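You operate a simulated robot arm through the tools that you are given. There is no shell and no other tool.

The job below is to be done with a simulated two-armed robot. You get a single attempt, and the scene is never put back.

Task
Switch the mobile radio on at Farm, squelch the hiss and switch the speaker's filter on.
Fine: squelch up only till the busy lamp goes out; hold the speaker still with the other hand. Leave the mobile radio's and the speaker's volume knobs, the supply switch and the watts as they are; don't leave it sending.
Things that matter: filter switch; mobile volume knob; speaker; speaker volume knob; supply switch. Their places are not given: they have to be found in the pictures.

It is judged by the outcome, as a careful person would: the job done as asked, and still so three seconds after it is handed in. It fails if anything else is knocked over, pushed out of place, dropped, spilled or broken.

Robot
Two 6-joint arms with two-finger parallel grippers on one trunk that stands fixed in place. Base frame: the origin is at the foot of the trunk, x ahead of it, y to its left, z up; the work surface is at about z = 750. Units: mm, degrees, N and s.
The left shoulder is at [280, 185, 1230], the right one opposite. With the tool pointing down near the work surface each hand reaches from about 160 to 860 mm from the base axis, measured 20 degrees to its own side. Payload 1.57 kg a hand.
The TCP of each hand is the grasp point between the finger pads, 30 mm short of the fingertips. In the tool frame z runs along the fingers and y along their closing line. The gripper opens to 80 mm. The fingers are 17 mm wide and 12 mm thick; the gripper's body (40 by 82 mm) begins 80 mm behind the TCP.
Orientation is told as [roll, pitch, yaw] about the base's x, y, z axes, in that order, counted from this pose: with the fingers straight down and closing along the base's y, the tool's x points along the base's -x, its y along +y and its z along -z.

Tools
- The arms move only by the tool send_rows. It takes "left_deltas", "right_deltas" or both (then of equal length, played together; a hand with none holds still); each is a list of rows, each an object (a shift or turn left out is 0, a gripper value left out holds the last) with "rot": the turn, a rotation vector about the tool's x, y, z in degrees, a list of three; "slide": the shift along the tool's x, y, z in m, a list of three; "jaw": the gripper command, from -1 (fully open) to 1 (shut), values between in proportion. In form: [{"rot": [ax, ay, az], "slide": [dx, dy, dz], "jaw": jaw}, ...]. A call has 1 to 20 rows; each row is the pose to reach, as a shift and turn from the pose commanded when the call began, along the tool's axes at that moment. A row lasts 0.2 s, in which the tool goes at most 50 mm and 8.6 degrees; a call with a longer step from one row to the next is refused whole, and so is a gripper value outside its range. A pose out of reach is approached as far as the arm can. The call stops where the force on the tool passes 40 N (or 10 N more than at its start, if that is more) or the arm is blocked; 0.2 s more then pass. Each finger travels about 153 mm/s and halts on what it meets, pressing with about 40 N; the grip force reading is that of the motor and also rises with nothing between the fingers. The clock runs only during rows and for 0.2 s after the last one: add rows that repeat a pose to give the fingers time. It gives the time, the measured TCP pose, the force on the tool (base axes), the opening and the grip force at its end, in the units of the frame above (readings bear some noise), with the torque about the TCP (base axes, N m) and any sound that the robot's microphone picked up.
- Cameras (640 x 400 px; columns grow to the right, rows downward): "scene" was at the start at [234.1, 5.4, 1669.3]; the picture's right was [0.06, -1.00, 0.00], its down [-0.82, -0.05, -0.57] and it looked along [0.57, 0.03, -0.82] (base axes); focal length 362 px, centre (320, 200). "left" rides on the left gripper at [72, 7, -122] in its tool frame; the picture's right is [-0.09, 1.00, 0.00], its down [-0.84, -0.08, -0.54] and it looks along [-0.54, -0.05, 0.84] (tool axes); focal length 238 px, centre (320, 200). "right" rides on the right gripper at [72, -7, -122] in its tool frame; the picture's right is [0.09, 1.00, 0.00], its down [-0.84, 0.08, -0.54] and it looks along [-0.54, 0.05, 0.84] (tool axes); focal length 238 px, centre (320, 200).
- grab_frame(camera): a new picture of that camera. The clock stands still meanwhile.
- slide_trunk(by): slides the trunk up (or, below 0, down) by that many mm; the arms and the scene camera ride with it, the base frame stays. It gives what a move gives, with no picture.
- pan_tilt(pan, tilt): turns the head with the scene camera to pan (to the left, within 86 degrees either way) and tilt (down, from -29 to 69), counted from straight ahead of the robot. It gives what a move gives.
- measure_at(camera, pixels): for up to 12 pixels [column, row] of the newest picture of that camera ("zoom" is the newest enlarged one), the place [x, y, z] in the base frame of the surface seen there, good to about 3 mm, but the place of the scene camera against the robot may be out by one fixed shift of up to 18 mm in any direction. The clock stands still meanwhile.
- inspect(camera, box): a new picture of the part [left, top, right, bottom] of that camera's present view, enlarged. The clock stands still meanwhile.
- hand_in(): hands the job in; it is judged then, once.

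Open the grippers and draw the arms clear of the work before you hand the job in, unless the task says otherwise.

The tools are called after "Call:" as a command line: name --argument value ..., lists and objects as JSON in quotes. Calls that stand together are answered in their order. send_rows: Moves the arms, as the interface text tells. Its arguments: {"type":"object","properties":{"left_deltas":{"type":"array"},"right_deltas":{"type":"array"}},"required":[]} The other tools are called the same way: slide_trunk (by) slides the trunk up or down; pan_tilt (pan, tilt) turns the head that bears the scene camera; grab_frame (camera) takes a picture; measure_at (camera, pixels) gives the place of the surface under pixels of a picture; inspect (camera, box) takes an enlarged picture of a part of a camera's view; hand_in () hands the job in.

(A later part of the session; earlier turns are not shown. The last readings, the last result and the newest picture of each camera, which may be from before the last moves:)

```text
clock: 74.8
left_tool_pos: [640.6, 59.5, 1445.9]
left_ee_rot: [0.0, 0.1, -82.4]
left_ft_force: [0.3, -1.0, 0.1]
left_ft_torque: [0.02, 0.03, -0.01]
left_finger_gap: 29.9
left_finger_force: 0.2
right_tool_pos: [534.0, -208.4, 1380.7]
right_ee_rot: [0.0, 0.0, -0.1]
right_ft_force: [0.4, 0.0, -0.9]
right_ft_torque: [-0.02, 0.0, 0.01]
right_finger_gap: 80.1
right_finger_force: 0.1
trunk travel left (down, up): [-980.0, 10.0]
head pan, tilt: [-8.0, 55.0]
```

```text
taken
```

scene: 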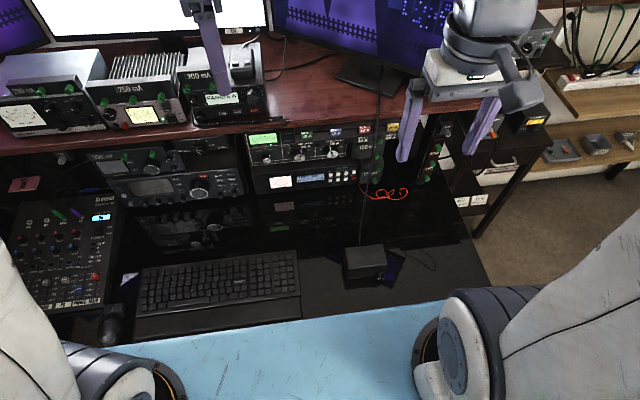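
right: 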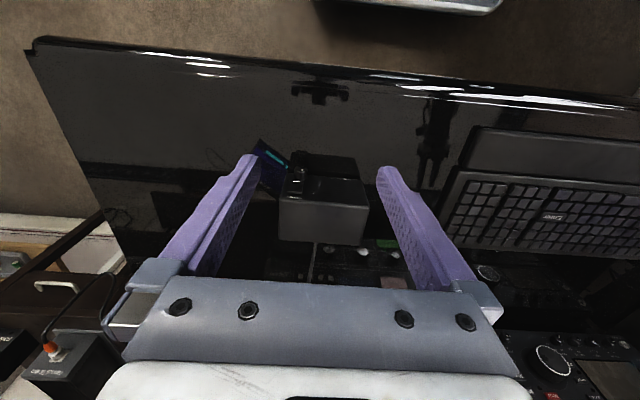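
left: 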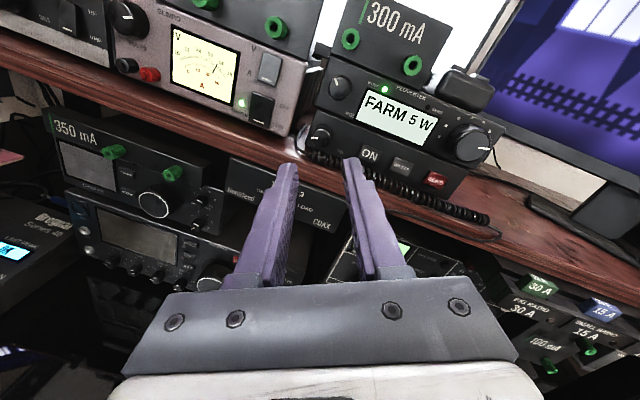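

Trunk is up. I first swing the right hand (closed) out to the right of the speaker and down to about (640,−320,940), keeping it away from its own shoulder.

Call:
send_rows --right_deltas '[{"slide": [-0.03, -0.02, 0.03], "jaw": 1}, {"slide": [-0.06, -0.045, 0.06], "jaw": 1}, {"slide": [-0.09, -0.07, 0.095], "jaw": 1}, {"slide": [-0.116, -0.092, 0.131], "jaw": 1}, {"slide": [-0.116, -0.095, 0.175], "jaw": 1}, {"slide": [-0.116, -0.097, 0.22], "jaw": 1}, {"slide": [-0.116, -0.1, 0.265], "jaw": 1}, {"slide": [-0.116, -0.102, 0.31], "jaw": 1}, {"slide": [-0.114, -0.104, 0.355], "jaw": 1}, {"slide": [-0.11, -0.108, 0.4], "jaw": 1}, {"slide": [-0.106, -0.112, 0.44], "jaw": 1}, {"slide": [-0.106, -0.112, 0.44], "jaw": 1}]'

Call:
grab_frame --camera "scene"

```text
refused: row 3 steps farther than a row can; nothing moved
```

```text
taken
```

scene: 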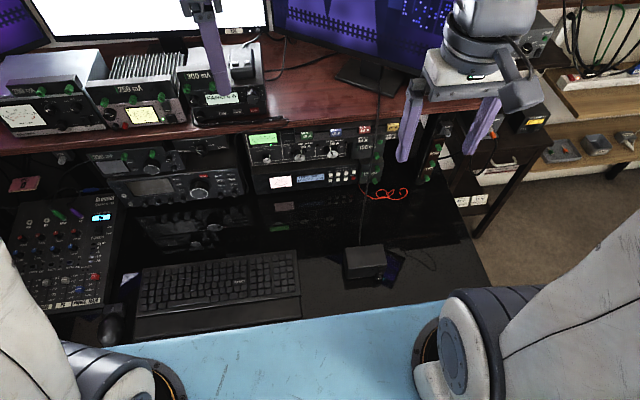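

One step was just over 50 mm; I resend with smaller steps.

Call:
send_rows --right_deltas '[{"slide": [-0.022, -0.017, 0.025], "jaw": 1}, {"slide": [-0.045, -0.035, 0.05], "jaw": 1}, {"slide": [-0.068, -0.053, 0.077], "jaw": 1}, {"slide": [-0.092, -0.072, 0.104], "jaw": 1}, {"slide": [-0.116, -0.092, 0.131], "jaw": 1}, {"slide": [-0.116, -0.095, 0.175], "jaw": 1}, {"slide": [-0.116, -0.097, 0.22], "jaw": 1}, {"slide": [-0.116, -0.1, 0.265], "jaw": 1}, {"slide": [-0.116, -0.102, 0.31], "jaw": 1}, {"slide": [-0.114, -0.104, 0.355], "jaw": 1}, {"slide": [-0.11, -0.108, 0.4], "jaw": 1}, {"slide": [-0.106, -0.112, 0.44], "jaw": 1}, {"slide": [-0.106, -0.112, 0.44], "jaw": 1}]'

Call:
grab_frame --camera "scene"

```text
clock: 77.7
left_tool_pos: [640.0, 59.4, 1446.6]
left_ee_rot: [0.0, 0.0, -82.3]
left_ft_force: [1.5, -0.2, -0.6]
left_ft_torque: [-0.03, 0.02, -0.01]
left_finger_gap: 29.9
left_finger_force: 0.1
right_tool_pos: [638.7, -321.4, 938.2]
right_ee_rot: [-0.1, 0.0, 0.0]
right_ft_force: [-0.1, -0.8, -0.1]
right_ft_torque: [0.01, -0.02, 0.02]
right_finger_gap: 0.0
right_finger_force: 21.2
trunk travel left (down, up): [-980.0, 10.0]
head pan, tilt: [-8.0, 55.0]
```

```text
taken
```

scene: 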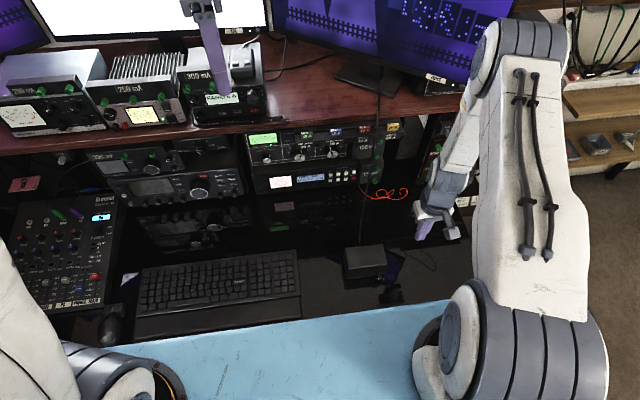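

Right hand is clear to the right of the speaker. Now I bring the left hand over the speaker to about (647,−160,950), fingers closing along x, open to 80 mm.

Call:
send_rows --left_deltas '[{"slide": [-0.017, -0.0017, 0.038], "rot": [0, 0, 0.6], "jaw": -1}, {"slide": [-0.034, -0.0034, 0.076], "rot": [0, 0, 1.2], "jaw": -1}, {"slide": [-0.05, -0.005, 0.114], "rot": [0, 0, 1.8], "jaw": -1}, {"slide": [-0.067, -0.007, 0.153], "rot": [0, 0, 2.4], "jaw": -1}, {"slide": [-0.084, -0.0086, 0.191], "rot": [0, 0, 3.0], "jaw": -1}, {"slide": [-0.101, -0.0103, 0.229], "rot": [0, 0, 3.6], "jaw": -1}, {"slide": [-0.117, -0.012, 0.267], "rot": [0, 0, 4.2], "jaw": -1}, {"slide": [-0.134, -0.0138, 0.305], "rot": [0, 0, 4.8], "jaw": -1}, {"slide": [-0.151, -0.0155, 0.343], "rot": [0, 0, 5.4], "jaw": -1}, {"slide": [-0.168, -0.0172, 0.382], "rot": [0, 0, 6.0], "jaw": -1}, {"slide": [-0.184, -0.019, 0.42], "rot": [0, 0, 6.6], "jaw": -1}, {"slide": [-0.201, -0.0207, 0.458], "rot": [0, 0, 7.2], "jaw": -1}, {"slide": [-0.218, -0.0224, 0.496], "rot": [0, 0, 7.7], "jaw": -1}, {"slide": [-0.218, -0.0224, 0.496], "rot": [0, 0, 7.7], "jaw": -1}]'

Call:
grab_frame --camera "left"

Call:
grab_frame --camera "scene"

```text
clock: 80.7
left_tool_pos: [646.7, -158.6, 947.7]
left_ee_rot: [-0.1, 0.1, -90.2]
left_ft_force: [0.5, 0.3, 1.0]
left_ft_torque: [0.0, -0.03, 0.01]
left_finger_gap: 80.0
left_finger_force: 0.0
right_tool_pos: [638.8, -321.2, 937.8]
right_ee_rot: [-0.1, -0.1, 0.0]
right_ft_force: [0.6, 0.6, 0.2]
right_ft_torque: [0.0, 0.0, -0.03]
right_finger_gap: 0.0
right_finger_force: 21.6
trunk travel left (down, up): [-980.0, 10.0]
head pan, tilt: [-8.0, 55.0]
```

```text
taken
```

left: 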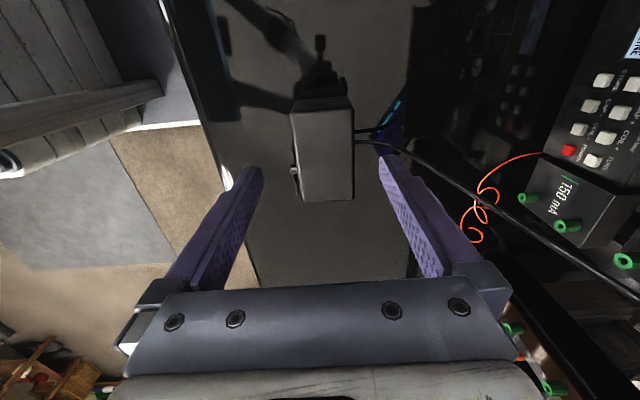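

```text
taken
```

scene: 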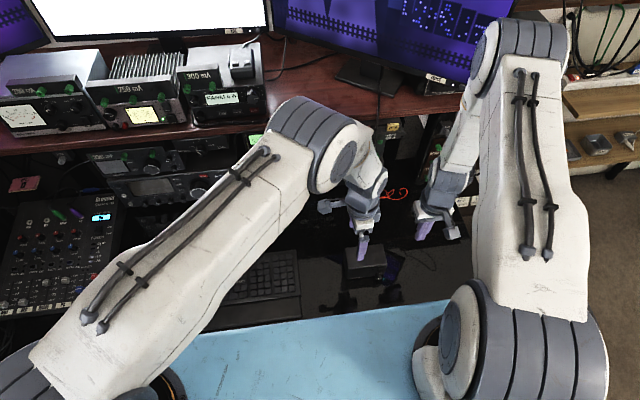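

The left camera looks along the speaker: it is centred between the fingers (cols 293–353), with the cable leaving the back at (355,140). I measure the edges and cable.

Call:
inspect --camera "left" --box '[250, 70, 410, 220]'

Call:
measure_at --camera "zoom" --pixels '[[235, 85], [375, 85], [240, 150], [380, 150], [245, 280], [395, 280], [245, 340], [395, 335], [400, 188], [430, 190], [460, 195], [300, 200]]'

```text
2.67 times, centred on (330, 145) of left
```

zoom: 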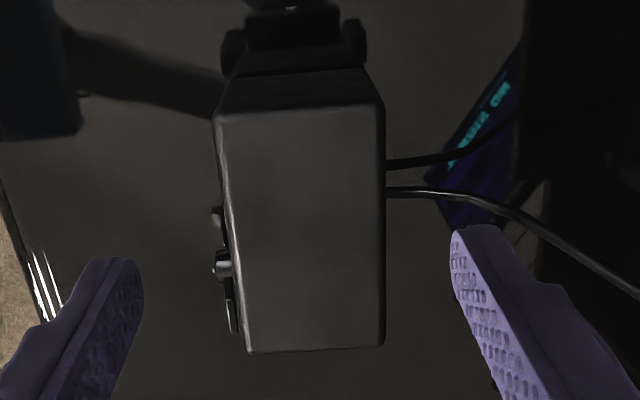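

```text
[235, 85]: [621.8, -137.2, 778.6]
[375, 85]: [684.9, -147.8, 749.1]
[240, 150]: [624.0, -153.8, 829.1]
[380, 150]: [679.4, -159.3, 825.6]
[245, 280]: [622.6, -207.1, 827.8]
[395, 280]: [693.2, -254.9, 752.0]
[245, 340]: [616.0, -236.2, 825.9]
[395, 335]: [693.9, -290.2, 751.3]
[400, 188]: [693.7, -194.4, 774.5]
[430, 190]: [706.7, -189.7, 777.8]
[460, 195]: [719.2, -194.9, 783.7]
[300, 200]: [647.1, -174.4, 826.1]
```

Speaker spans x≈617–680 at this height, centre ≈648; the cable exits at y≈−192, clear of the grip at y −160. I descend with the fingers open on either side to z≈806.

Call:
send_rows --left_deltas '[{"slide": [0, 0.001, 0.03], "jaw": -1}, {"slide": [0, 0.001, 0.06], "jaw": -1}, {"slide": [0, 0.001, 0.09], "jaw": -1}, {"slide": [0, 0.001, 0.12], "jaw": -1}, {"slide": [0, 0.001, 0.14], "jaw": -1}, {"slide": [0, 0.001, 0.14], "jaw": -1}]'

Call:
grab_frame --camera "left"

Call:
inspect --camera "scene" --box '[310, 200, 450, 300]'

```text
clock: 82.0
left_tool_pos: [647.9, -158.2, 807.5]
left_ee_rot: [0.0, 0.1, -90.2]
left_ft_force: [-0.5, 0.3, -0.5]
left_ft_torque: [-0.06, 0.0, 0.03]
left_finger_gap: 80.0
left_finger_force: 0.0
right_tool_pos: [638.5, -320.2, 939.1]
right_ee_rot: [0.0, -0.1, 0.0]
right_ft_force: [0.9, 0.6, 0.1]
right_ft_torque: [-0.02, -0.03, 0.03]
right_finger_gap: 0.0
right_finger_force: 21.2
trunk travel left (down, up): [-980.0, 10.0]
head pan, tilt: [-8.0, 55.0]
```

```text
taken
```

left: 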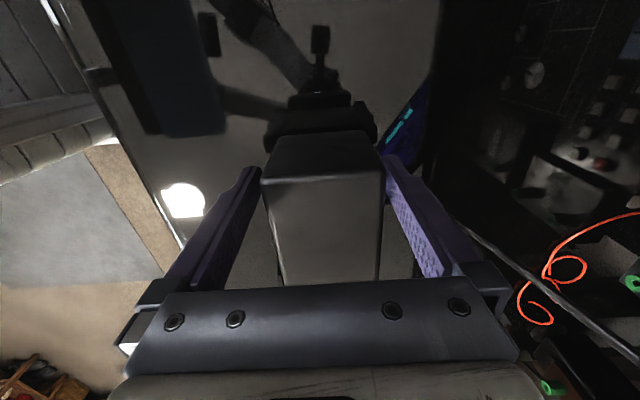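

```text
4.00 times, centred on (380, 250) of scene
```

zoom: 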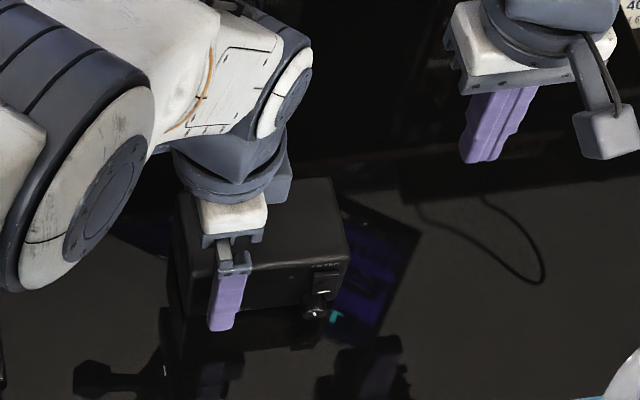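

The fingers straddle the speaker evenly. I close slowly, first to 66 mm.

Call:
send_rows --left_deltas '[{"jaw": -0.85}, {"jaw": -0.75}, {"jaw": -0.65}, {"jaw": -0.65}]'

Call:
inspect --camera "left" --box '[220, 120, 420, 280]'

```text
clock: 83.0
left_tool_pos: [645.8, -158.0, 808.2]
left_ee_rot: [0.0, 0.0, -90.0]
left_ft_force: [1.0, 0.6, 0.8]
left_ft_torque: [0.01, -0.04, 0.01]
left_finger_gap: 66.9
left_finger_force: 0.7
right_tool_pos: [639.2, -319.8, 939.0]
right_ee_rot: [0.0, 0.0, 0.0]
right_ft_force: [0.4, 0.0, -0.1]
right_ft_torque: [0.01, -0.03, 0.0]
right_finger_gap: 0.0
right_finger_force: 21.0
trunk travel left (down, up): [-980.0, 10.0]
head pan, tilt: [-8.0, 55.0]
```

```text
2.50 times, centred on (320, 200) of left
```

zoom: 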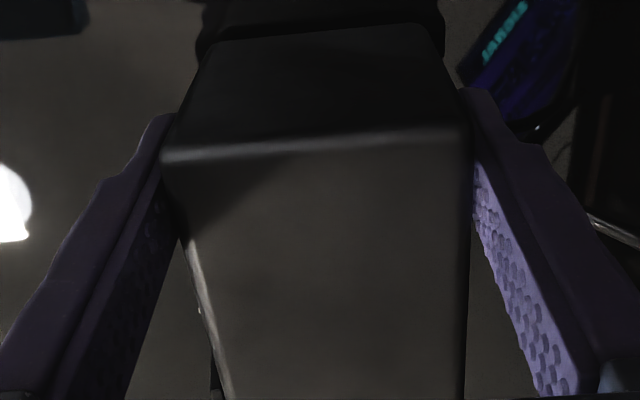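

No contact yet at 66.9 mm. The speaker seems slightly turned relative to the fingers; I measure its edges in this view.

Call:
measure_at --camera "zoom" --pixels '[[185, 175], [205, 250], [225, 330], [240, 390], [460, 165], [460, 230], [458, 300], [455, 390], [320, 150], [320, 390], [180, 150], [450, 140]]'

```text
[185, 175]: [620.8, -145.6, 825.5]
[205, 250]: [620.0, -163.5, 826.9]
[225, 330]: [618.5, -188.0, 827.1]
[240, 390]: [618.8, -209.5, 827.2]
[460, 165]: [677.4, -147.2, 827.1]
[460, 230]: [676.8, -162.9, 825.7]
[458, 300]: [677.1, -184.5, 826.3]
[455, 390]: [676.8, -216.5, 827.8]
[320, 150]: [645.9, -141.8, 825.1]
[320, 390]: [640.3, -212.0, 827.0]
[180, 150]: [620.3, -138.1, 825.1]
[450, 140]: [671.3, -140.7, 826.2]
```

Edges run within ~1° of the fingers. I close further in small steps until it holds.

Call:
send_rows --left_deltas '[{"jaw": -0.62}, {"jaw": -0.6}, {"jaw": -0.58}, {"jaw": -0.56}, {"jaw": -0.56}]'

```text
clock: 84.2
left_tool_pos: [647.8, -158.7, 808.2]
left_ee_rot: [-0.1, 0.0, -90.2]
left_ft_force: [1.5, -0.5, 1.1]
left_ft_torque: [-0.02, 0.0, 0.07]
left_finger_gap: 65.7
left_finger_force: 39.4
right_tool_pos: [637.8, -321.4, 939.5]
right_ee_rot: [0.0, 0.1, 0.0]
right_ft_force: [0.4, 0.3, 0.6]
right_ft_torque: [-0.02, -0.01, -0.02]
right_finger_gap: 0.0
right_finger_force: 20.8
trunk travel left (down, up): [-980.0, 10.0]
head pan, tilt: [-8.0, 55.0]
```

The speaker is held (gap 65.7, 39 N, hand force ≈1 N). Now I tilt the right hand (pitch −45, yaw 25) in free air right of the speaker, at about (600,−325,880).

Call:
send_rows --right_deltas '[{"slide": [0.005, -0.0005, 0.007], "rot": [-1.2, -5.5, -3.0], "jaw": 1}, {"slide": [0.01, -0.001, 0.0145], "rot": [-2.5, -11.1, -5.9], "jaw": 1}, {"slide": [0.015, -0.0015, 0.0218], "rot": [-3.7, -16.6, -8.9], "jaw": 1}, {"slide": [0.02, -0.002, 0.029], "rot": [-4.9, -22.1, -11.9], "jaw": 1}, {"slide": [0.025, -0.0025, 0.0362], "rot": [-6.1, -27.7, -14.8], "jaw": 1}, {"slide": [0.029, -0.003, 0.0435], "rot": [-7.4, -33.2, -17.8], "jaw": 1}, {"slide": [0.034, -0.0035, 0.051], "rot": [-8.6, -38.8, -20.7], "jaw": 1}, {"slide": [0.039, -0.004, 0.058], "rot": [-9.8, -44.3, -23.7], "jaw": 1}, {"slide": [0.039, -0.004, 0.058], "rot": [-9.8, -44.3, -23.7], "jaw": 1}]'

Call:
grab_frame --camera "right"

Call:
grab_frame --camera "scene"

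```text
clock: 86.2
left_tool_pos: [647.2, -158.5, 809.3]
left_ee_rot: [-0.1, 0.1, -90.1]
left_ft_force: [-1.1, 1.7, 0.4]
left_ft_torque: [-0.25, 0.05, -0.02]
left_finger_gap: 65.8
left_finger_force: 39.6
right_tool_pos: [672.4, -406.4, 868.7]
right_ee_rot: [0.9, -45.1, 24.6]
right_ft_force: [0.1, 1.0, 0.1]
right_ft_torque: [0.01, 0.03, 0.01]
right_finger_gap: 0.3
right_finger_force: 21.4
right hand out of reach, approached as far as the arm can: row 1, 2, 3, 4, 5, 6, 7, 8, 9
trunk travel left (down, up): [-980.0, 10.0]
head pan, tilt: [-8.0, 55.0]
```

```text
taken
```

right: 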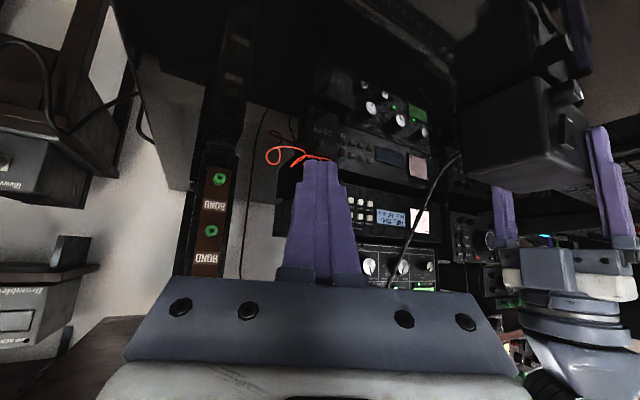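

```text
taken
```

scene: 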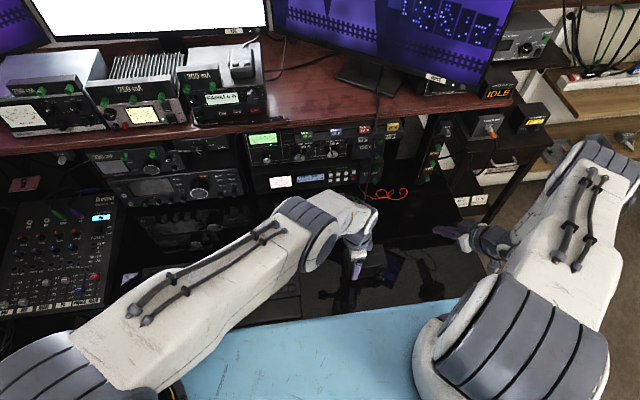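

The right wrist wound up the wrong way and could not reach; nothing was touched. I unwind: turn it back to vertical while raising it to about (650,−330,1000).

Call:
send_rows --right_deltas '[{"slide": [-0.0126, 0.0098, -0.0105], "rot": [1.2, 5.5, 3.0], "jaw": 1}, {"slide": [-0.0252, 0.0196, -0.0211], "rot": [2.5, 11.1, 5.9], "jaw": 1}, {"slide": [-0.0378, 0.0294, -0.0316], "rot": [3.7, 16.6, 8.9], "jaw": 1}, {"slide": [-0.0505, 0.0392, -0.0422], "rot": [4.9, 22.1, 11.9], "jaw": 1}, {"slide": [-0.0631, 0.0489, -0.0527], "rot": [6.1, 27.7, 14.8], "jaw": 1}, {"slide": [-0.0757, 0.0587, -0.0632], "rot": [7.4, 33.2, 17.8], "jaw": 1}, {"slide": [-0.0883, 0.0685, -0.0738], "rot": [8.6, 38.8, 20.7], "jaw": 1}, {"slide": [-0.1009, 0.0783, -0.0843], "rot": [9.8, 44.3, 23.7], "jaw": 1}, {"slide": [-0.1009, 0.0783, -0.0843], "rot": [9.8, 44.3, 23.7], "jaw": 1}]'

```text
clock: 88.2
left_tool_pos: [647.2, -159.3, 808.3]
left_ee_rot: [0.0, 0.0, -90.1]
left_ft_force: [-0.1, 1.7, 2.3]
left_ft_torque: [0.21, 0.02, 0.04]
left_finger_gap: 65.9
left_finger_force: 40.1
right_tool_pos: [654.5, -324.8, 989.1]
right_ee_rot: [2.7, -2.8, 1.5]
right_ft_force: [0.0, 0.6, 0.1]
right_ft_torque: [-0.02, 0.0, -0.03]
right_finger_gap: 0.0
right_finger_force: 21.3
right hand out of reach, approached as far as the arm can: row 1, 2, 3, 7, 8, 9
trunk travel left (down, up): [-980.0, 10.0]
head pan, tilt: [-8.0, 55.0]
```

Now I raise it further to z≈1250 and straighten it so the wrist unwinds fully.

Call:
send_rows --right_deltas '[{"slide": [0.001, 0.002, -0.04], "rot": [0, 0, 0], "jaw": 1}, {"slide": [0.002, 0.005, -0.085], "rot": [0.5, 0.5, 0.3], "jaw": 1}, {"slide": [0.003, 0.008, -0.13], "rot": [1, 1, 0.5], "jaw": 1}, {"slide": [0.004, 0.01, -0.175], "rot": [1.5, 1.5, 0.8], "jaw": 1}, {"slide": [0.004, 0.013, -0.22], "rot": [2, 2, 1], "jaw": 1}, {"slide": [0.004, 0.015, -0.261], "rot": [2.7, 2.8, 1.5], "jaw": 1}, {"slide": [0.004, 0.015, -0.261], "rot": [2.7, 2.8, 1.5], "jaw": 1}]'

Call:
grab_frame --camera "scene"

```text
clock: 89.8
left_tool_pos: [646.6, -158.9, 809.0]
left_ee_rot: [0.0, 0.0, -90.1]
left_ft_force: [-2.2, 1.2, 2.2]
left_ft_torque: [-0.28, 0.01, -0.14]
left_finger_gap: 66.0
left_finger_force: 39.9
right_tool_pos: [635.7, -322.9, 1250.7]
right_ee_rot: [0.0, 0.1, 0.1]
right_ft_force: [-0.1, -0.2, -0.4]
right_ft_torque: [0.01, 0.01, -0.01]
right_finger_gap: 0.0
right_finger_force: 21.6
trunk travel left (down, up): [-980.0, 10.0]
head pan, tilt: [-8.0, 55.0]
```

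```text
taken
```

scene: 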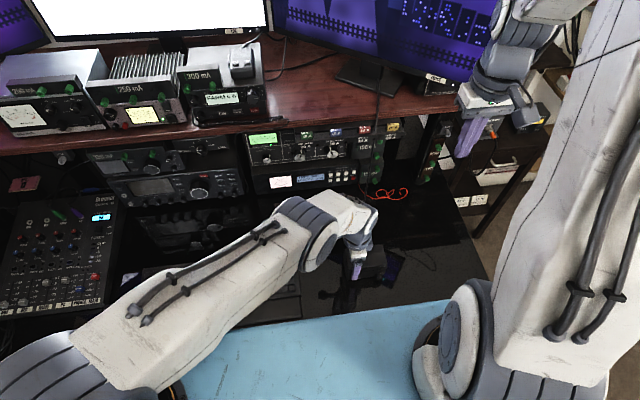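

The right arm is unwound at (636,−323,1251). I tilt it first toward +y (left), then forward, at this height.

Call:
send_rows --right_deltas '[{"slide": [0, 0, 0], "rot": [-6, 0, 0], "jaw": 1}, {"slide": [-0.005, 0, 0], "rot": [-12, 0, 0], "jaw": 1}, {"slide": [-0.01, 0, 0], "rot": [-18, 0, 0], "jaw": 1}, {"slide": [-0.015, 0, 0], "rot": [-23, -4, 0], "jaw": 1}, {"slide": [-0.02, 0, 0], "rot": [-23, -11, 0], "jaw": 1}, {"slide": [-0.025, 0, 0], "rot": [-23, -19.3, 0], "jaw": 1}, {"slide": [-0.025, 0, 0], "rot": [-23, -19.3, 0], "jaw": 1}]'

```text
clock: 91.5
left_tool_pos: [646.3, -158.4, 808.8]
left_ee_rot: [0.0, 0.0, -90.1]
left_ft_force: [-0.3, 0.0, 0.9]
left_ft_torque: [0.15, 0.04, 0.01]
left_finger_gap: 65.7
left_finger_force: 40.2
right_tool_pos: [660.9, -324.4, 1248.8]
right_ee_rot: [24.0, -18.8, -3.9]
right_ft_force: [0.9, 0.1, -0.4]
right_ft_torque: [0.03, 0.05, 0.04]
right_finger_gap: 0.0
right_finger_force: 21.2
trunk travel left (down, up): [-980.0, 10.0]
head pan, tilt: [-8.0, 55.0]
```

Tilted well without any reach complaint. Now I descend on the right side of the speaker to about (620,−320,930).

Call:
send_rows --right_deltas '[{"slide": [0.0089, -0.0179, 0.0376], "jaw": 1}, {"slide": [0.0179, -0.0358, 0.0751], "jaw": 1}, {"slide": [0.0268, -0.0536, 0.1127], "jaw": 1}, {"slide": [0.0357, -0.0715, 0.1502], "jaw": 1}, {"slide": [0.062, -0.0826, 0.1788], "jaw": 1}, {"slide": [0.0884, -0.0937, 0.2074], "jaw": 1}, {"slide": [0.1147, -0.1047, 0.236], "jaw": 1}, {"slide": [0.1411, -0.1158, 0.2646], "jaw": 1}, {"slide": [0.1411, -0.1158, 0.2646], "jaw": 1}]'

Call:
grab_frame --camera "scene"

Call:
grab_frame --camera "right"

```text
clock: 93.5
left_tool_pos: [646.7, -157.8, 809.1]
left_ee_rot: [0.0, -0.1, -90.1]
left_ft_force: [0.2, 0.7, -0.2]
left_ft_torque: [0.12, 0.0, 0.04]
left_finger_gap: 65.9
left_finger_force: 39.9
right_tool_pos: [619.5, -323.3, 929.4]
right_ee_rot: [23.9, -18.8, -3.9]
right_ft_force: [-0.4, 0.7, 0.3]
right_ft_torque: [0.0, -0.01, -0.01]
right_finger_gap: 0.0
right_finger_force: 21.4
trunk travel left (down, up): [-980.0, 10.0]
head pan, tilt: [-8.0, 55.0]
```

```text
taken
```

scene: 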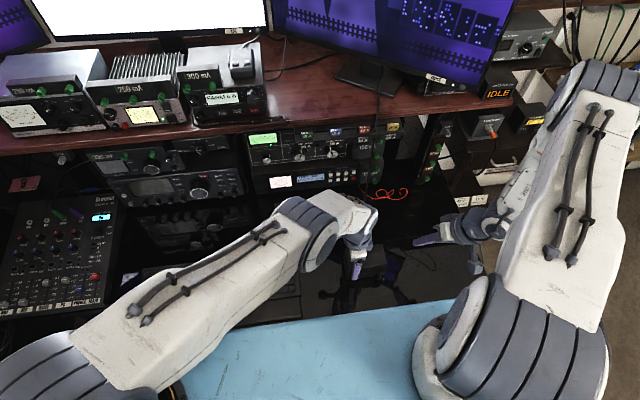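

```text
taken
```

right: 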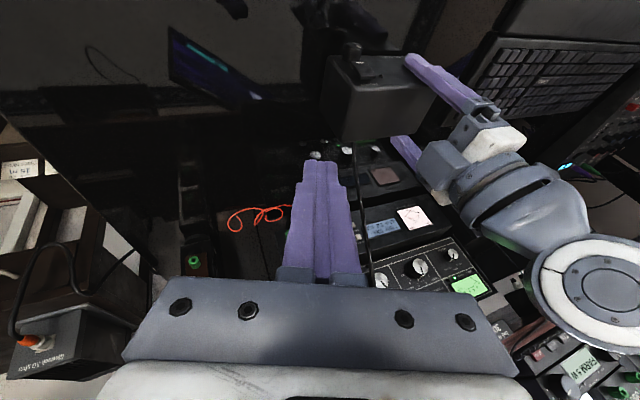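

The right arm follows without trouble; its camera shows the speaker with the left hand on it. I move the right fingertips in front of the rocker, 30 mm off.

Call:
send_rows --right_deltas '[{"slide": [0.0242, 0.0125, 0.0252], "jaw": 1}, {"slide": [0.0484, 0.025, 0.0505], "jaw": 1}, {"slide": [0.0727, 0.0376, 0.0758], "jaw": 1}, {"slide": [0.0969, 0.0501, 0.101], "jaw": 1}, {"slide": [0.0969, 0.0501, 0.101], "jaw": 1}]'

Call:
grab_frame --camera "right"

Call:
inspect --camera "scene" --box '[310, 200, 450, 300]'

```text
clock: 94.7
left_tool_pos: [647.3, -158.6, 808.1]
left_ee_rot: [0.0, -0.1, -90.1]
left_ft_force: [0.1, 0.9, 0.1]
left_ft_torque: [-0.06, -0.03, -0.06]
left_finger_gap: 65.9
left_finger_force: 40.4
right_tool_pos: [556.4, -229.7, 829.8]
right_ee_rot: [23.9, -18.6, -3.9]
right_ft_force: [-0.6, 0.6, -0.1]
right_ft_torque: [-0.03, -0.03, -0.02]
right_finger_gap: 0.0
right_finger_force: 21.2
trunk travel left (down, up): [-980.0, 10.0]
head pan, tilt: [-8.0, 55.0]
```

```text
taken
```

right: 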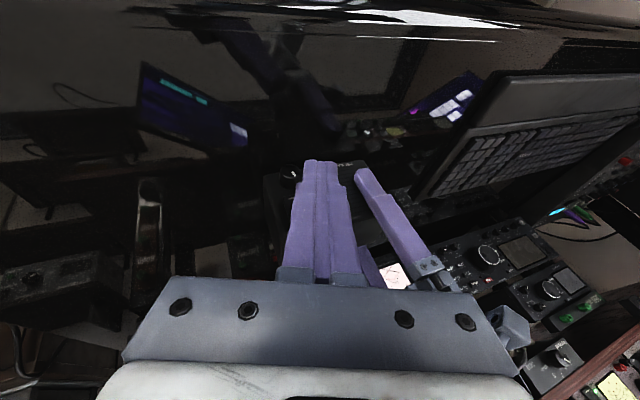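

```text
4.00 times, centred on (380, 250) of scene
```

zoom: 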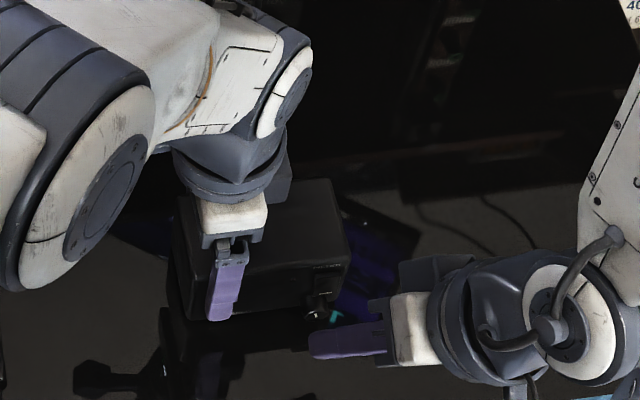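

I zoom in on the fingertip, knob and rocker from both cameras.

Call:
inspect --camera "right" --box '[250, 120, 410, 230]'

Call:
measure_at --camera "zoom" --pixels '[[155, 185], [130, 240], [100, 230], [300, 150], [230, 160], [120, 300], [70, 230], [380, 190], [150, 170], [160, 200], [90, 200], [110, 260]]'

Call:
inspect --camera "scene" --box '[370, 250, 420, 295]'

```text
3.64 times, centred on (330, 175) of right
```

zoom: 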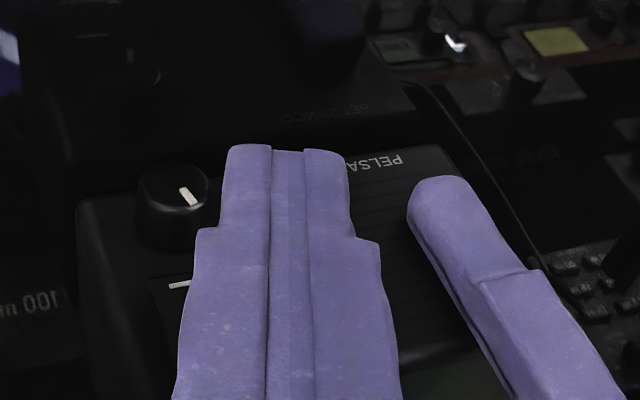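

```text
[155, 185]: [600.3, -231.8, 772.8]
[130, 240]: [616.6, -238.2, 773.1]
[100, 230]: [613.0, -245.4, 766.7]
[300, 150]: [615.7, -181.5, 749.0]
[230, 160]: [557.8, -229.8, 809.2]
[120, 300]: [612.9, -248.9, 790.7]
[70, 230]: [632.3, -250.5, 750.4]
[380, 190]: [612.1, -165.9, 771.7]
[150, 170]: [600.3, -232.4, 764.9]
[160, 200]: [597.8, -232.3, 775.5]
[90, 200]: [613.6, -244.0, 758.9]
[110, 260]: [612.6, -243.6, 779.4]
```

```text
8.89 times, centred on (395, 272) of scene
```

zoom: 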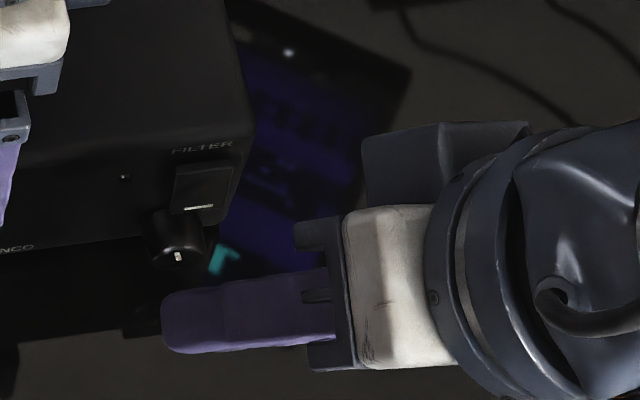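

The tip's leading corner is at y≈−230, z≈799, in line with the rocker's lower half. I lower it 4 mm, shift 2 mm right and advance 22 mm in x to about 9 mm from the rocker.

Call:
send_rows --right_deltas '[{"slide": [-0.0065, -0.0016, 0.0033], "jaw": 1}, {"slide": [-0.013, -0.0032, 0.0065], "jaw": 1}, {"slide": [-0.0196, -0.0048, 0.0098], "jaw": 1}, {"slide": [-0.0196, -0.0048, 0.0098], "jaw": 1}]'

Call:
inspect --camera "scene" --box '[370, 250, 420, 295]'

Call:
inspect --camera "right" --box '[250, 110, 410, 220]'

```text
clock: 95.7
left_tool_pos: [646.2, -157.7, 807.6]
left_ee_rot: [-0.1, 0.0, -90.0]
left_ft_force: [-0.6, -0.2, -0.6]
left_ft_torque: [0.01, -0.05, 0.09]
left_finger_gap: 65.7
left_finger_force: 40.0
right_tool_pos: [579.4, -230.0, 825.8]
right_ee_rot: [23.9, -18.7, -3.9]
right_ft_force: [0.9, -0.7, 0.3]
right_ft_torque: [0.0, -0.01, -0.02]
right_finger_gap: 0.0
right_finger_force: 21.1
trunk travel left (down, up): [-980.0, 10.0]
head pan, tilt: [-8.0, 55.0]
```

```text
8.89 times, centred on (395, 272) of scene
```

zoom: 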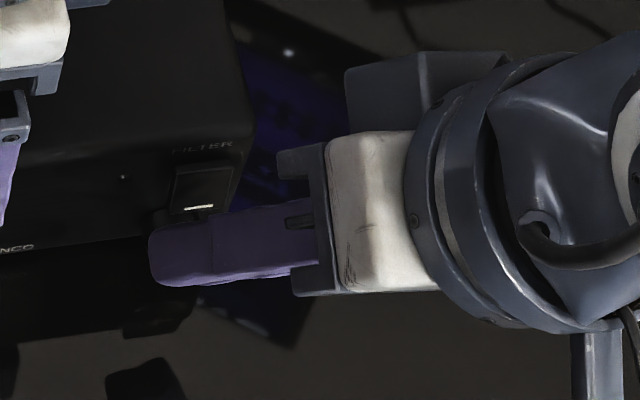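

```text
3.64 times, centred on (330, 165) of right
```

zoom: 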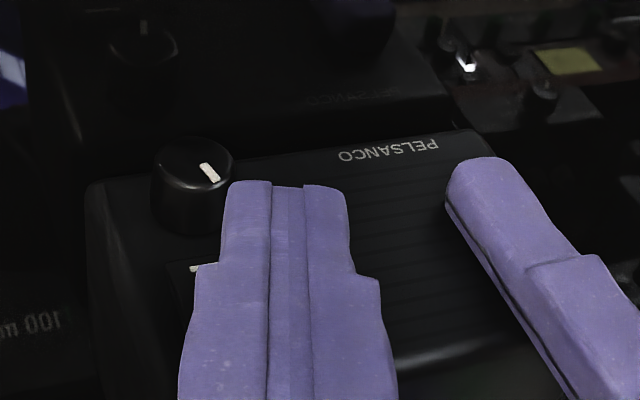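

The leading corner lines up with the rocker's lower half centre (mark at zoom (200,267)). I advance 6 mm, then in small steps.

Call:
send_rows --right_deltas '[{"slide": [-0.0019, -0.0001, 0.0006], "jaw": 1}, {"slide": [-0.0038, -0.0003, 0.0013], "jaw": 1}, {"slide": [-0.0057, -0.0004, 0.0019], "jaw": 1}, {"slide": [-0.0057, -0.0004, 0.0019], "jaw": 1}]'

```text
clock: 96.7
left_tool_pos: [648.0, -157.6, 808.5]
left_ee_rot: [0.0, 0.0, -90.2]
left_ft_force: [0.2, -0.3, -0.1]
left_ft_torque: [-0.03, 0.01, 0.09]
left_finger_gap: 65.8
left_finger_force: 39.7
right_tool_pos: [585.2, -230.1, 826.2]
right_ee_rot: [23.9, -18.7, -3.9]
right_ft_force: [-0.2, 0.0, 0.2]
right_ft_torque: [-0.01, -0.03, -0.02]
right_finger_gap: 0.1
right_finger_force: 21.2
trunk travel left (down, up): [-980.0, 10.0]
head pan, tilt: [-8.0, 55.0]
```

No contact yet; 1 mm steps for 3 mm more.

Call:
send_rows --right_deltas '[{"slide": [-0.0009, -0.0001, 0.0003], "jaw": 1}, {"slide": [-0.0019, -0.0001, 0.0006], "jaw": 1}, {"slide": [-0.0028, -0.0002, 0.001], "jaw": 1}, {"slide": [-0.0028, -0.0002, 0.001], "jaw": 1}]'

Call:
inspect --camera "right" --box '[250, 110, 410, 220]'

Call:
inspect --camera "scene" --box '[370, 250, 420, 295]'

```text
clock: 97.7
left_tool_pos: [647.6, -159.6, 808.3]
left_ee_rot: [0.0, 0.1, -90.1]
left_ft_force: [0.6, -0.3, 0.6]
left_ft_torque: [-0.06, 0.03, 0.07]
left_finger_gap: 65.8
left_finger_force: 39.5
right_tool_pos: [587.9, -230.2, 825.9]
right_ee_rot: [24.0, -18.7, -3.9]
right_ft_force: [-1.1, -0.5, 0.2]
right_ft_torque: [0.0, 0.01, -0.01]
right_finger_gap: 0.2
right_finger_force: 21.1
trunk travel left (down, up): [-980.0, 10.0]
head pan, tilt: [-8.0, 55.0]
```

```text
3.64 times, centred on (330, 165) of right
```

zoom: 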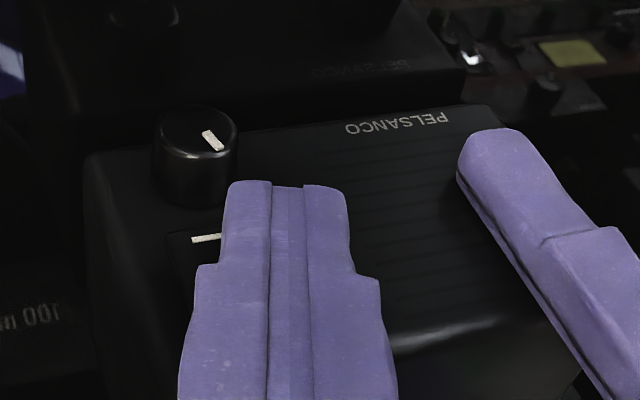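

```text
8.89 times, centred on (395, 272) of scene
```

zoom: 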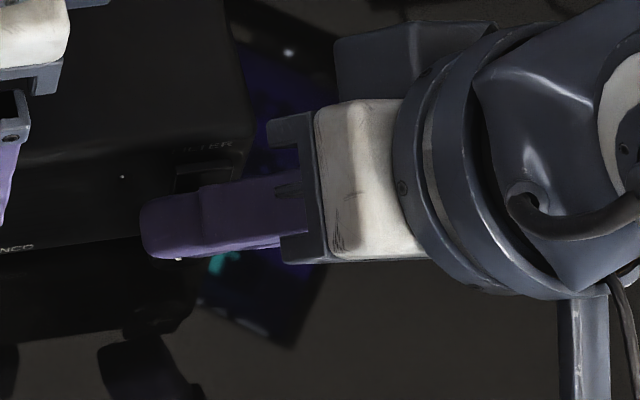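

Light touch (1 N). The contact is a bit close to the rocker's middle, so I back off 2 mm, lower 2.5 mm and advance again.

Call:
send_rows --right_deltas '[{"slide": [0.0019, 0.0001, -0.0006], "jaw": 1}, {"slide": [0.0027, -0.0009, 0.0016], "jaw": 1}, {"slide": [0.0018, -0.0009, 0.0019], "jaw": 1}, {"slide": [0.0008, -0.001, 0.0022], "jaw": 1}, {"slide": [0.0008, -0.001, 0.0022], "jaw": 1}]'

Call:
inspect --camera "right" --box '[250, 110, 410, 220]'

```text
clock: 98.8
left_tool_pos: [646.6, -157.8, 809.9]
left_ee_rot: [0.0, 0.0, -90.1]
left_ft_force: [2.5, 0.5, 0.1]
left_ft_torque: [0.0, 0.05, 0.08]
left_finger_gap: 65.5
left_finger_force: 40.4
right_tool_pos: [587.8, -230.3, 824.2]
right_ee_rot: [24.0, -18.6, -3.8]
right_ft_force: [-3.5, -1.3, 0.4]
right_ft_torque: [-0.02, 0.06, 0.0]
right_finger_gap: 0.1
right_finger_force: 21.3
trunk travel left (down, up): [-980.0, 10.0]
head pan, tilt: [-8.0, 55.0]
```

```text
3.64 times, centred on (330, 165) of right
```

zoom: 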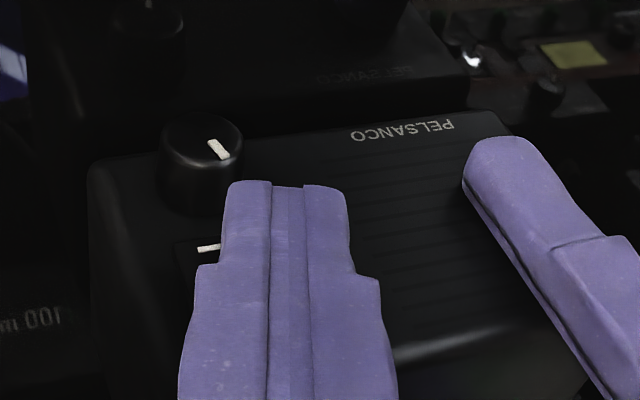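

Contact at 3.5 N, the left hand feels the matching 2.5 N. I press on 1 mm at a time.

Call:
send_rows --right_deltas '[{"slide": [-0.0005, 0, 0.0002], "jaw": 1}, {"slide": [-0.0009, -0.0001, 0.0003], "jaw": 1}, {"slide": [-0.0009, -0.0001, 0.0003], "jaw": 1}]'

```text
clock: 99.7
left_tool_pos: [646.5, -158.0, 808.1]
left_ee_rot: [0.0, 0.0, -90.0]
left_ft_force: [5.9, 0.4, -0.3]
left_ft_torque: [0.09, 0.03, 0.3]
left_finger_gap: 66.0
left_finger_force: 39.6
right_tool_pos: [588.6, -230.5, 823.6]
right_ee_rot: [24.0, -18.6, -3.9]
right_ft_force: [-4.8, 0.0, -1.3]
right_ft_torque: [-0.03, 0.12, 0.05]
right_finger_gap: 0.0
right_finger_force: 21.2
trunk travel left (down, up): [-980.0, 10.0]
head pan, tilt: [-8.0, 55.0]
```

4.8 N, no click yet; another 1 mm.

Call:
send_rows --right_deltas '[{"slide": [-0.0005, 0, 0.0002], "jaw": 1}, {"slide": [-0.0009, -0.0001, 0.0003], "jaw": 1}, {"slide": [-0.0009, -0.0001, 0.0003], "jaw": 1}]'

Call:
inspect --camera "right" --box '[250, 110, 410, 220]'

```text
clock: 100.5
left_tool_pos: [647.5, -156.9, 808.6]
left_ee_rot: [0.0, -0.1, -90.1]
left_ft_force: [8.1, 2.4, 0.3]
left_ft_torque: [0.08, -0.05, 0.47]
left_finger_gap: 65.5
left_finger_force: 40.1
right_tool_pos: [590.2, -230.0, 822.8]
right_ee_rot: [23.9, -18.7, -3.9]
right_ft_force: [-8.6, -1.7, -1.4]
right_ft_torque: [-0.06, 0.21, 0.04]
right_finger_gap: 0.0
right_finger_force: 21.9
trunk travel left (down, up): [-980.0, 10.0]
head pan, tilt: [-8.0, 55.0]
```

```text
3.64 times, centred on (330, 165) of right
```

zoom: 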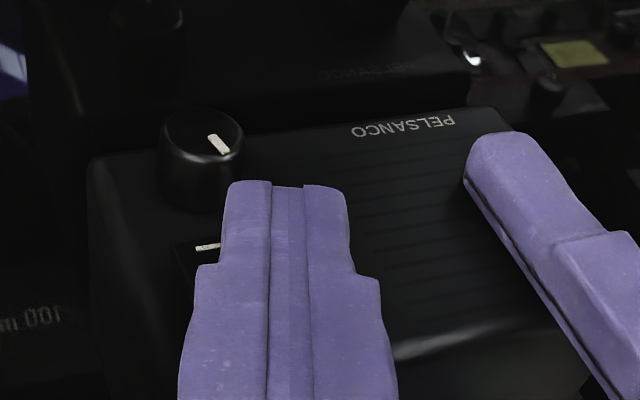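

8.6 N without a click; the tip sits right on the rocker. I go on another 1 mm.

Call:
send_rows --right_deltas '[{"slide": [-0.0005, 0, 0.0002], "jaw": 1}, {"slide": [-0.0009, -0.0001, 0.0003], "jaw": 1}, {"slide": [-0.0009, -0.0001, 0.0003], "jaw": 1}]'

Call:
inspect --camera "scene" --box '[370, 250, 420, 295]'

```text
clock: 101.2
left_tool_pos: [647.3, -158.8, 810.3]
left_ee_rot: [0.1, 0.0, -90.1]
left_ft_force: [13.3, 4.4, 0.8]
left_ft_torque: [0.0, 0.01, 0.65]
left_finger_gap: 65.8
left_finger_force: 40.0
right_tool_pos: [589.3, -231.4, 823.8]
right_ee_rot: [23.9, -18.6, -4.0]
right_ft_force: [-13.7, -4.5, -3.3]
right_ft_torque: [-0.13, 0.39, 0.04]
right_finger_gap: 0.0
right_finger_force: 21.3
trunk travel left (down, up): [-980.0, 10.0]
head pan, tilt: [-8.0, 55.0]
```

```text
8.89 times, centred on (395, 272) of scene
```

zoom: 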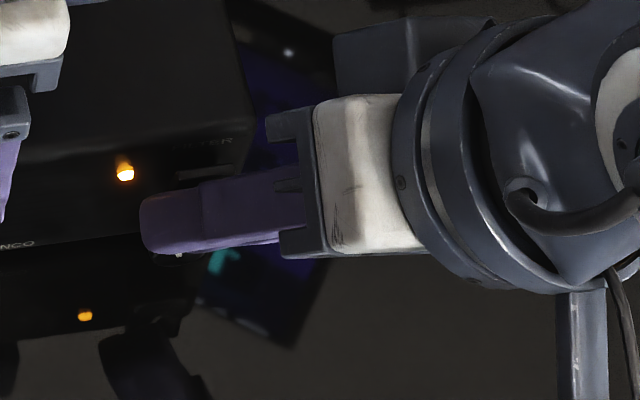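

The filter lamp is lit amber. I back the right hand off 30 mm straight in −x and check that it stays lit.

Call:
send_rows --right_deltas '[{"slide": [0.0028, 0.0002, -0.001], "jaw": 1}, {"slide": [0.0095, 0.0007, -0.0032], "jaw": 1}, {"slide": [0.019, 0.0013, -0.0064], "jaw": 1}, {"slide": [0.0284, 0.002, -0.0096], "jaw": 1}]'

Call:
inspect --camera "scene" --box '[340, 235, 420, 295]'

```text
clock: 102.2
left_tool_pos: [645.9, -157.9, 809.0]
left_ee_rot: [-0.1, 0.2, -90.1]
left_ft_force: [-2.2, -2.0, 4.7]
left_ft_torque: [-0.63, -0.07, -0.26]
left_finger_gap: 65.7
left_finger_force: 40.2
right_tool_pos: [560.7, -231.6, 824.7]
right_ee_rot: [23.9, -18.8, -4.1]
right_ft_force: [-0.2, 0.2, -0.4]
right_ft_torque: [0.05, -0.02, 0.0]
right_finger_gap: 0.0
right_finger_force: 21.1
trunk travel left (down, up): [-980.0, 10.0]
head pan, tilt: [-8.0, 55.0]
```

```text
6.67 times, centred on (380, 265) of scene
```

zoom: 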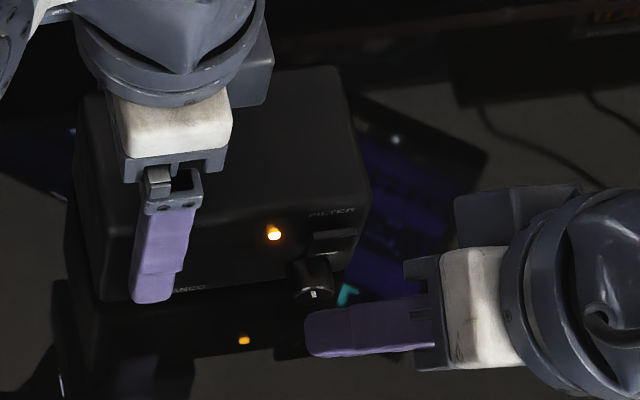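

The amber filter lamp stays lit at zoom (274,233). I take the right hand away along the way it came.

Call:
send_rows --right_deltas '[{"slide": [-0.0239, -0.0119, -0.0267], "jaw": 1}, {"slide": [-0.0477, -0.0238, -0.0535], "jaw": 1}, {"slide": [-0.0716, -0.0356, -0.0802], "jaw": 1}, {"slide": [-0.0954, -0.0475, -0.1069], "jaw": 1}]'

```text
clock: 103.2
left_tool_pos: [646.2, -158.1, 808.9]
left_ee_rot: [0.0, 0.1, -90.1]
left_ft_force: [-2.1, -0.5, 5.1]
left_ft_torque: [-0.04, 0.01, -0.04]
left_finger_gap: 65.6
left_finger_force: 39.9
right_tool_pos: [620.8, -323.6, 930.0]
right_ee_rot: [23.9, -18.7, -3.9]
right_ft_force: [-0.1, -0.4, 0.1]
right_ft_torque: [-0.01, 0.04, 0.0]
right_finger_gap: 0.0
right_finger_force: 21.4
trunk travel left (down, up): [-980.0, 10.0]
head pan, tilt: [-8.0, 55.0]
```

Now the left hand opens slowly to let the speaker go.

Call:
send_rows --left_deltas '[{"jaw": -0.62}, {"jaw": -0.66}, {"jaw": -0.75}, {"jaw": -0.88}, {"jaw": -1}, {"jaw": -1}]'

Call:
inspect --camera "left" --box '[220, 120, 420, 280]'

Call:
inspect --camera "scene" --box '[340, 235, 420, 295]'

```text
clock: 104.7
left_tool_pos: [645.7, -158.2, 809.0]
left_ee_rot: [-0.1, 0.0, -90.2]
left_ft_force: [0.2, -0.1, 0.5]
left_ft_torque: [-0.03, 0.02, 0.0]
left_finger_gap: 80.1
left_finger_force: 0.0
right_tool_pos: [621.3, -322.2, 929.8]
right_ee_rot: [23.9, -18.7, -3.9]
right_ft_force: [-0.3, 0.7, 0.2]
right_ft_torque: [-0.02, 0.0, -0.02]
right_finger_gap: 0.0
right_finger_force: 21.8
trunk travel left (down, up): [-980.0, 10.0]
head pan, tilt: [-8.0, 55.0]
```

```text
2.50 times, centred on (320, 200) of left
```

zoom: 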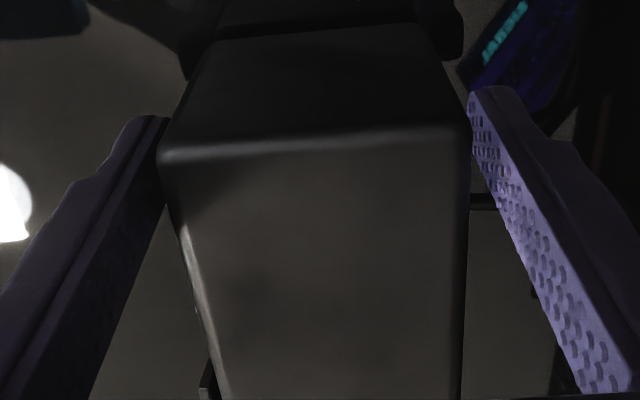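

```text
6.67 times, centred on (380, 265) of scene
```

zoom: 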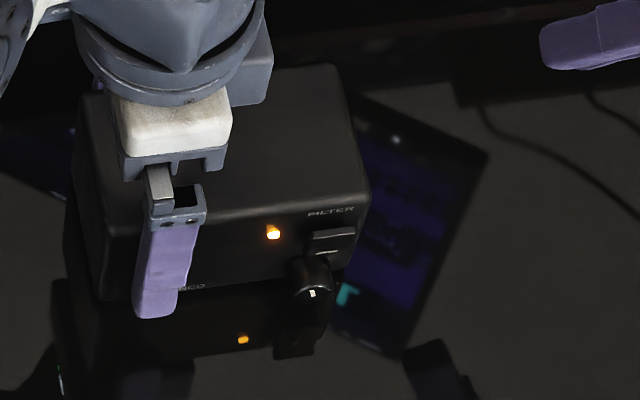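

The speaker stands free, barely moved (<1–2 mm), filter lamp lit. I lift the left hand straight up 200 mm.

Call:
send_rows --left_deltas '[{"slide": [0, 0, -0.03]}, {"slide": [0, 0, -0.07]}, {"slide": [0, 0, -0.11]}, {"slide": [0, 0, -0.155]}, {"slide": [0, 0, -0.2]}]'

Call:
inspect --camera "scene" --box '[340, 225, 440, 300]'

Call:
grab_frame --camera "scene"

```text
clock: 105.8
left_tool_pos: [649.7, -158.0, 1011.5]
left_ee_rot: [0.0, 0.1, -90.1]
left_ft_force: [-0.2, -0.7, -0.4]
left_ft_torque: [0.01, 0.0, 0.0]
left_finger_gap: 79.9
left_finger_force: 0.2
right_tool_pos: [621.5, -323.0, 929.8]
right_ee_rot: [24.0, -18.7, -3.9]
right_ft_force: [1.1, -0.2, -0.2]
right_ft_torque: [0.01, -0.02, -0.02]
right_finger_gap: 0.1
right_finger_force: 20.9
trunk travel left (down, up): [-980.0, 10.0]
head pan, tilt: [-8.0, 55.0]
```

```text
5.33 times, centred on (390, 262) of scene
```

zoom: 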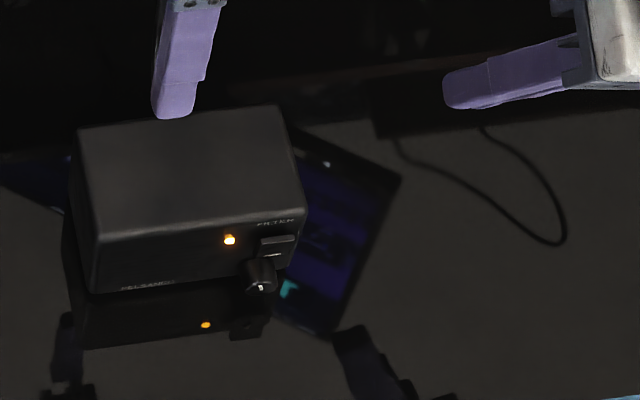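

```text
taken
```

scene: 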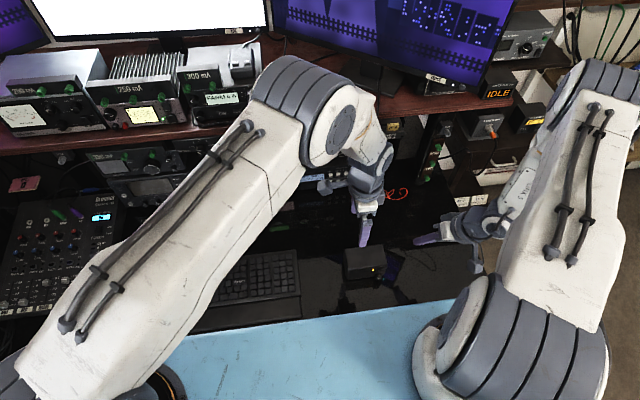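

The speaker's lamp is lit and it stands in place. I measure it from the left camera to compare with before, then draw both arms clear.

Call:
inspect --camera "left" --box '[250, 70, 410, 220]'

Call:
measure_at --camera "zoom" --pixels '[[260, 130], [370, 130], [265, 260], [375, 260], [310, 110], [320, 290], [225, 240], [390, 190]]'

```text
2.67 times, centred on (330, 145) of left
```

zoom: 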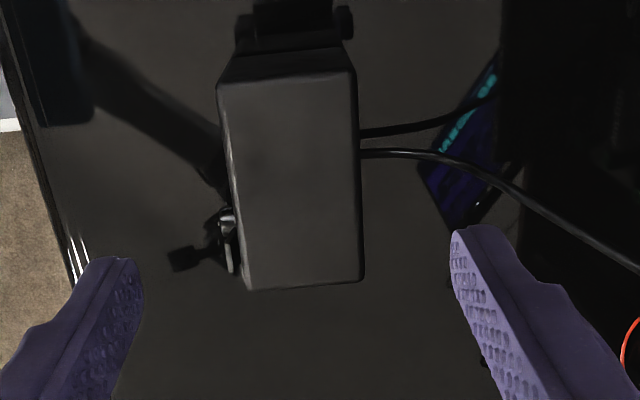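

```text
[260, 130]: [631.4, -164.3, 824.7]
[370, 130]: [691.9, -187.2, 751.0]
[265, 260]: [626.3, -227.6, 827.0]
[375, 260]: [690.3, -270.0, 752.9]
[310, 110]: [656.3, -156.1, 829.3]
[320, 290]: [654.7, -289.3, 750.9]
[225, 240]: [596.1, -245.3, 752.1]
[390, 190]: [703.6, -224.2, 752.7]
```

I measure nearer the top's corners.

Call:
measure_at --camera "zoom" --pixels '[[225, 92], [350, 82], [252, 280], [357, 272], [228, 150], [353, 150], [240, 220], [355, 220]]'

```text
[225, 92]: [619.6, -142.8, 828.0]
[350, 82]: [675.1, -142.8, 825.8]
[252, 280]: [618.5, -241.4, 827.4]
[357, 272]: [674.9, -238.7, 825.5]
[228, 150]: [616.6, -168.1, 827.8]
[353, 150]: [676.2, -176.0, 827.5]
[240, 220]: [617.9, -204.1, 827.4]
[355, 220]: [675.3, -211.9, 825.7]
```

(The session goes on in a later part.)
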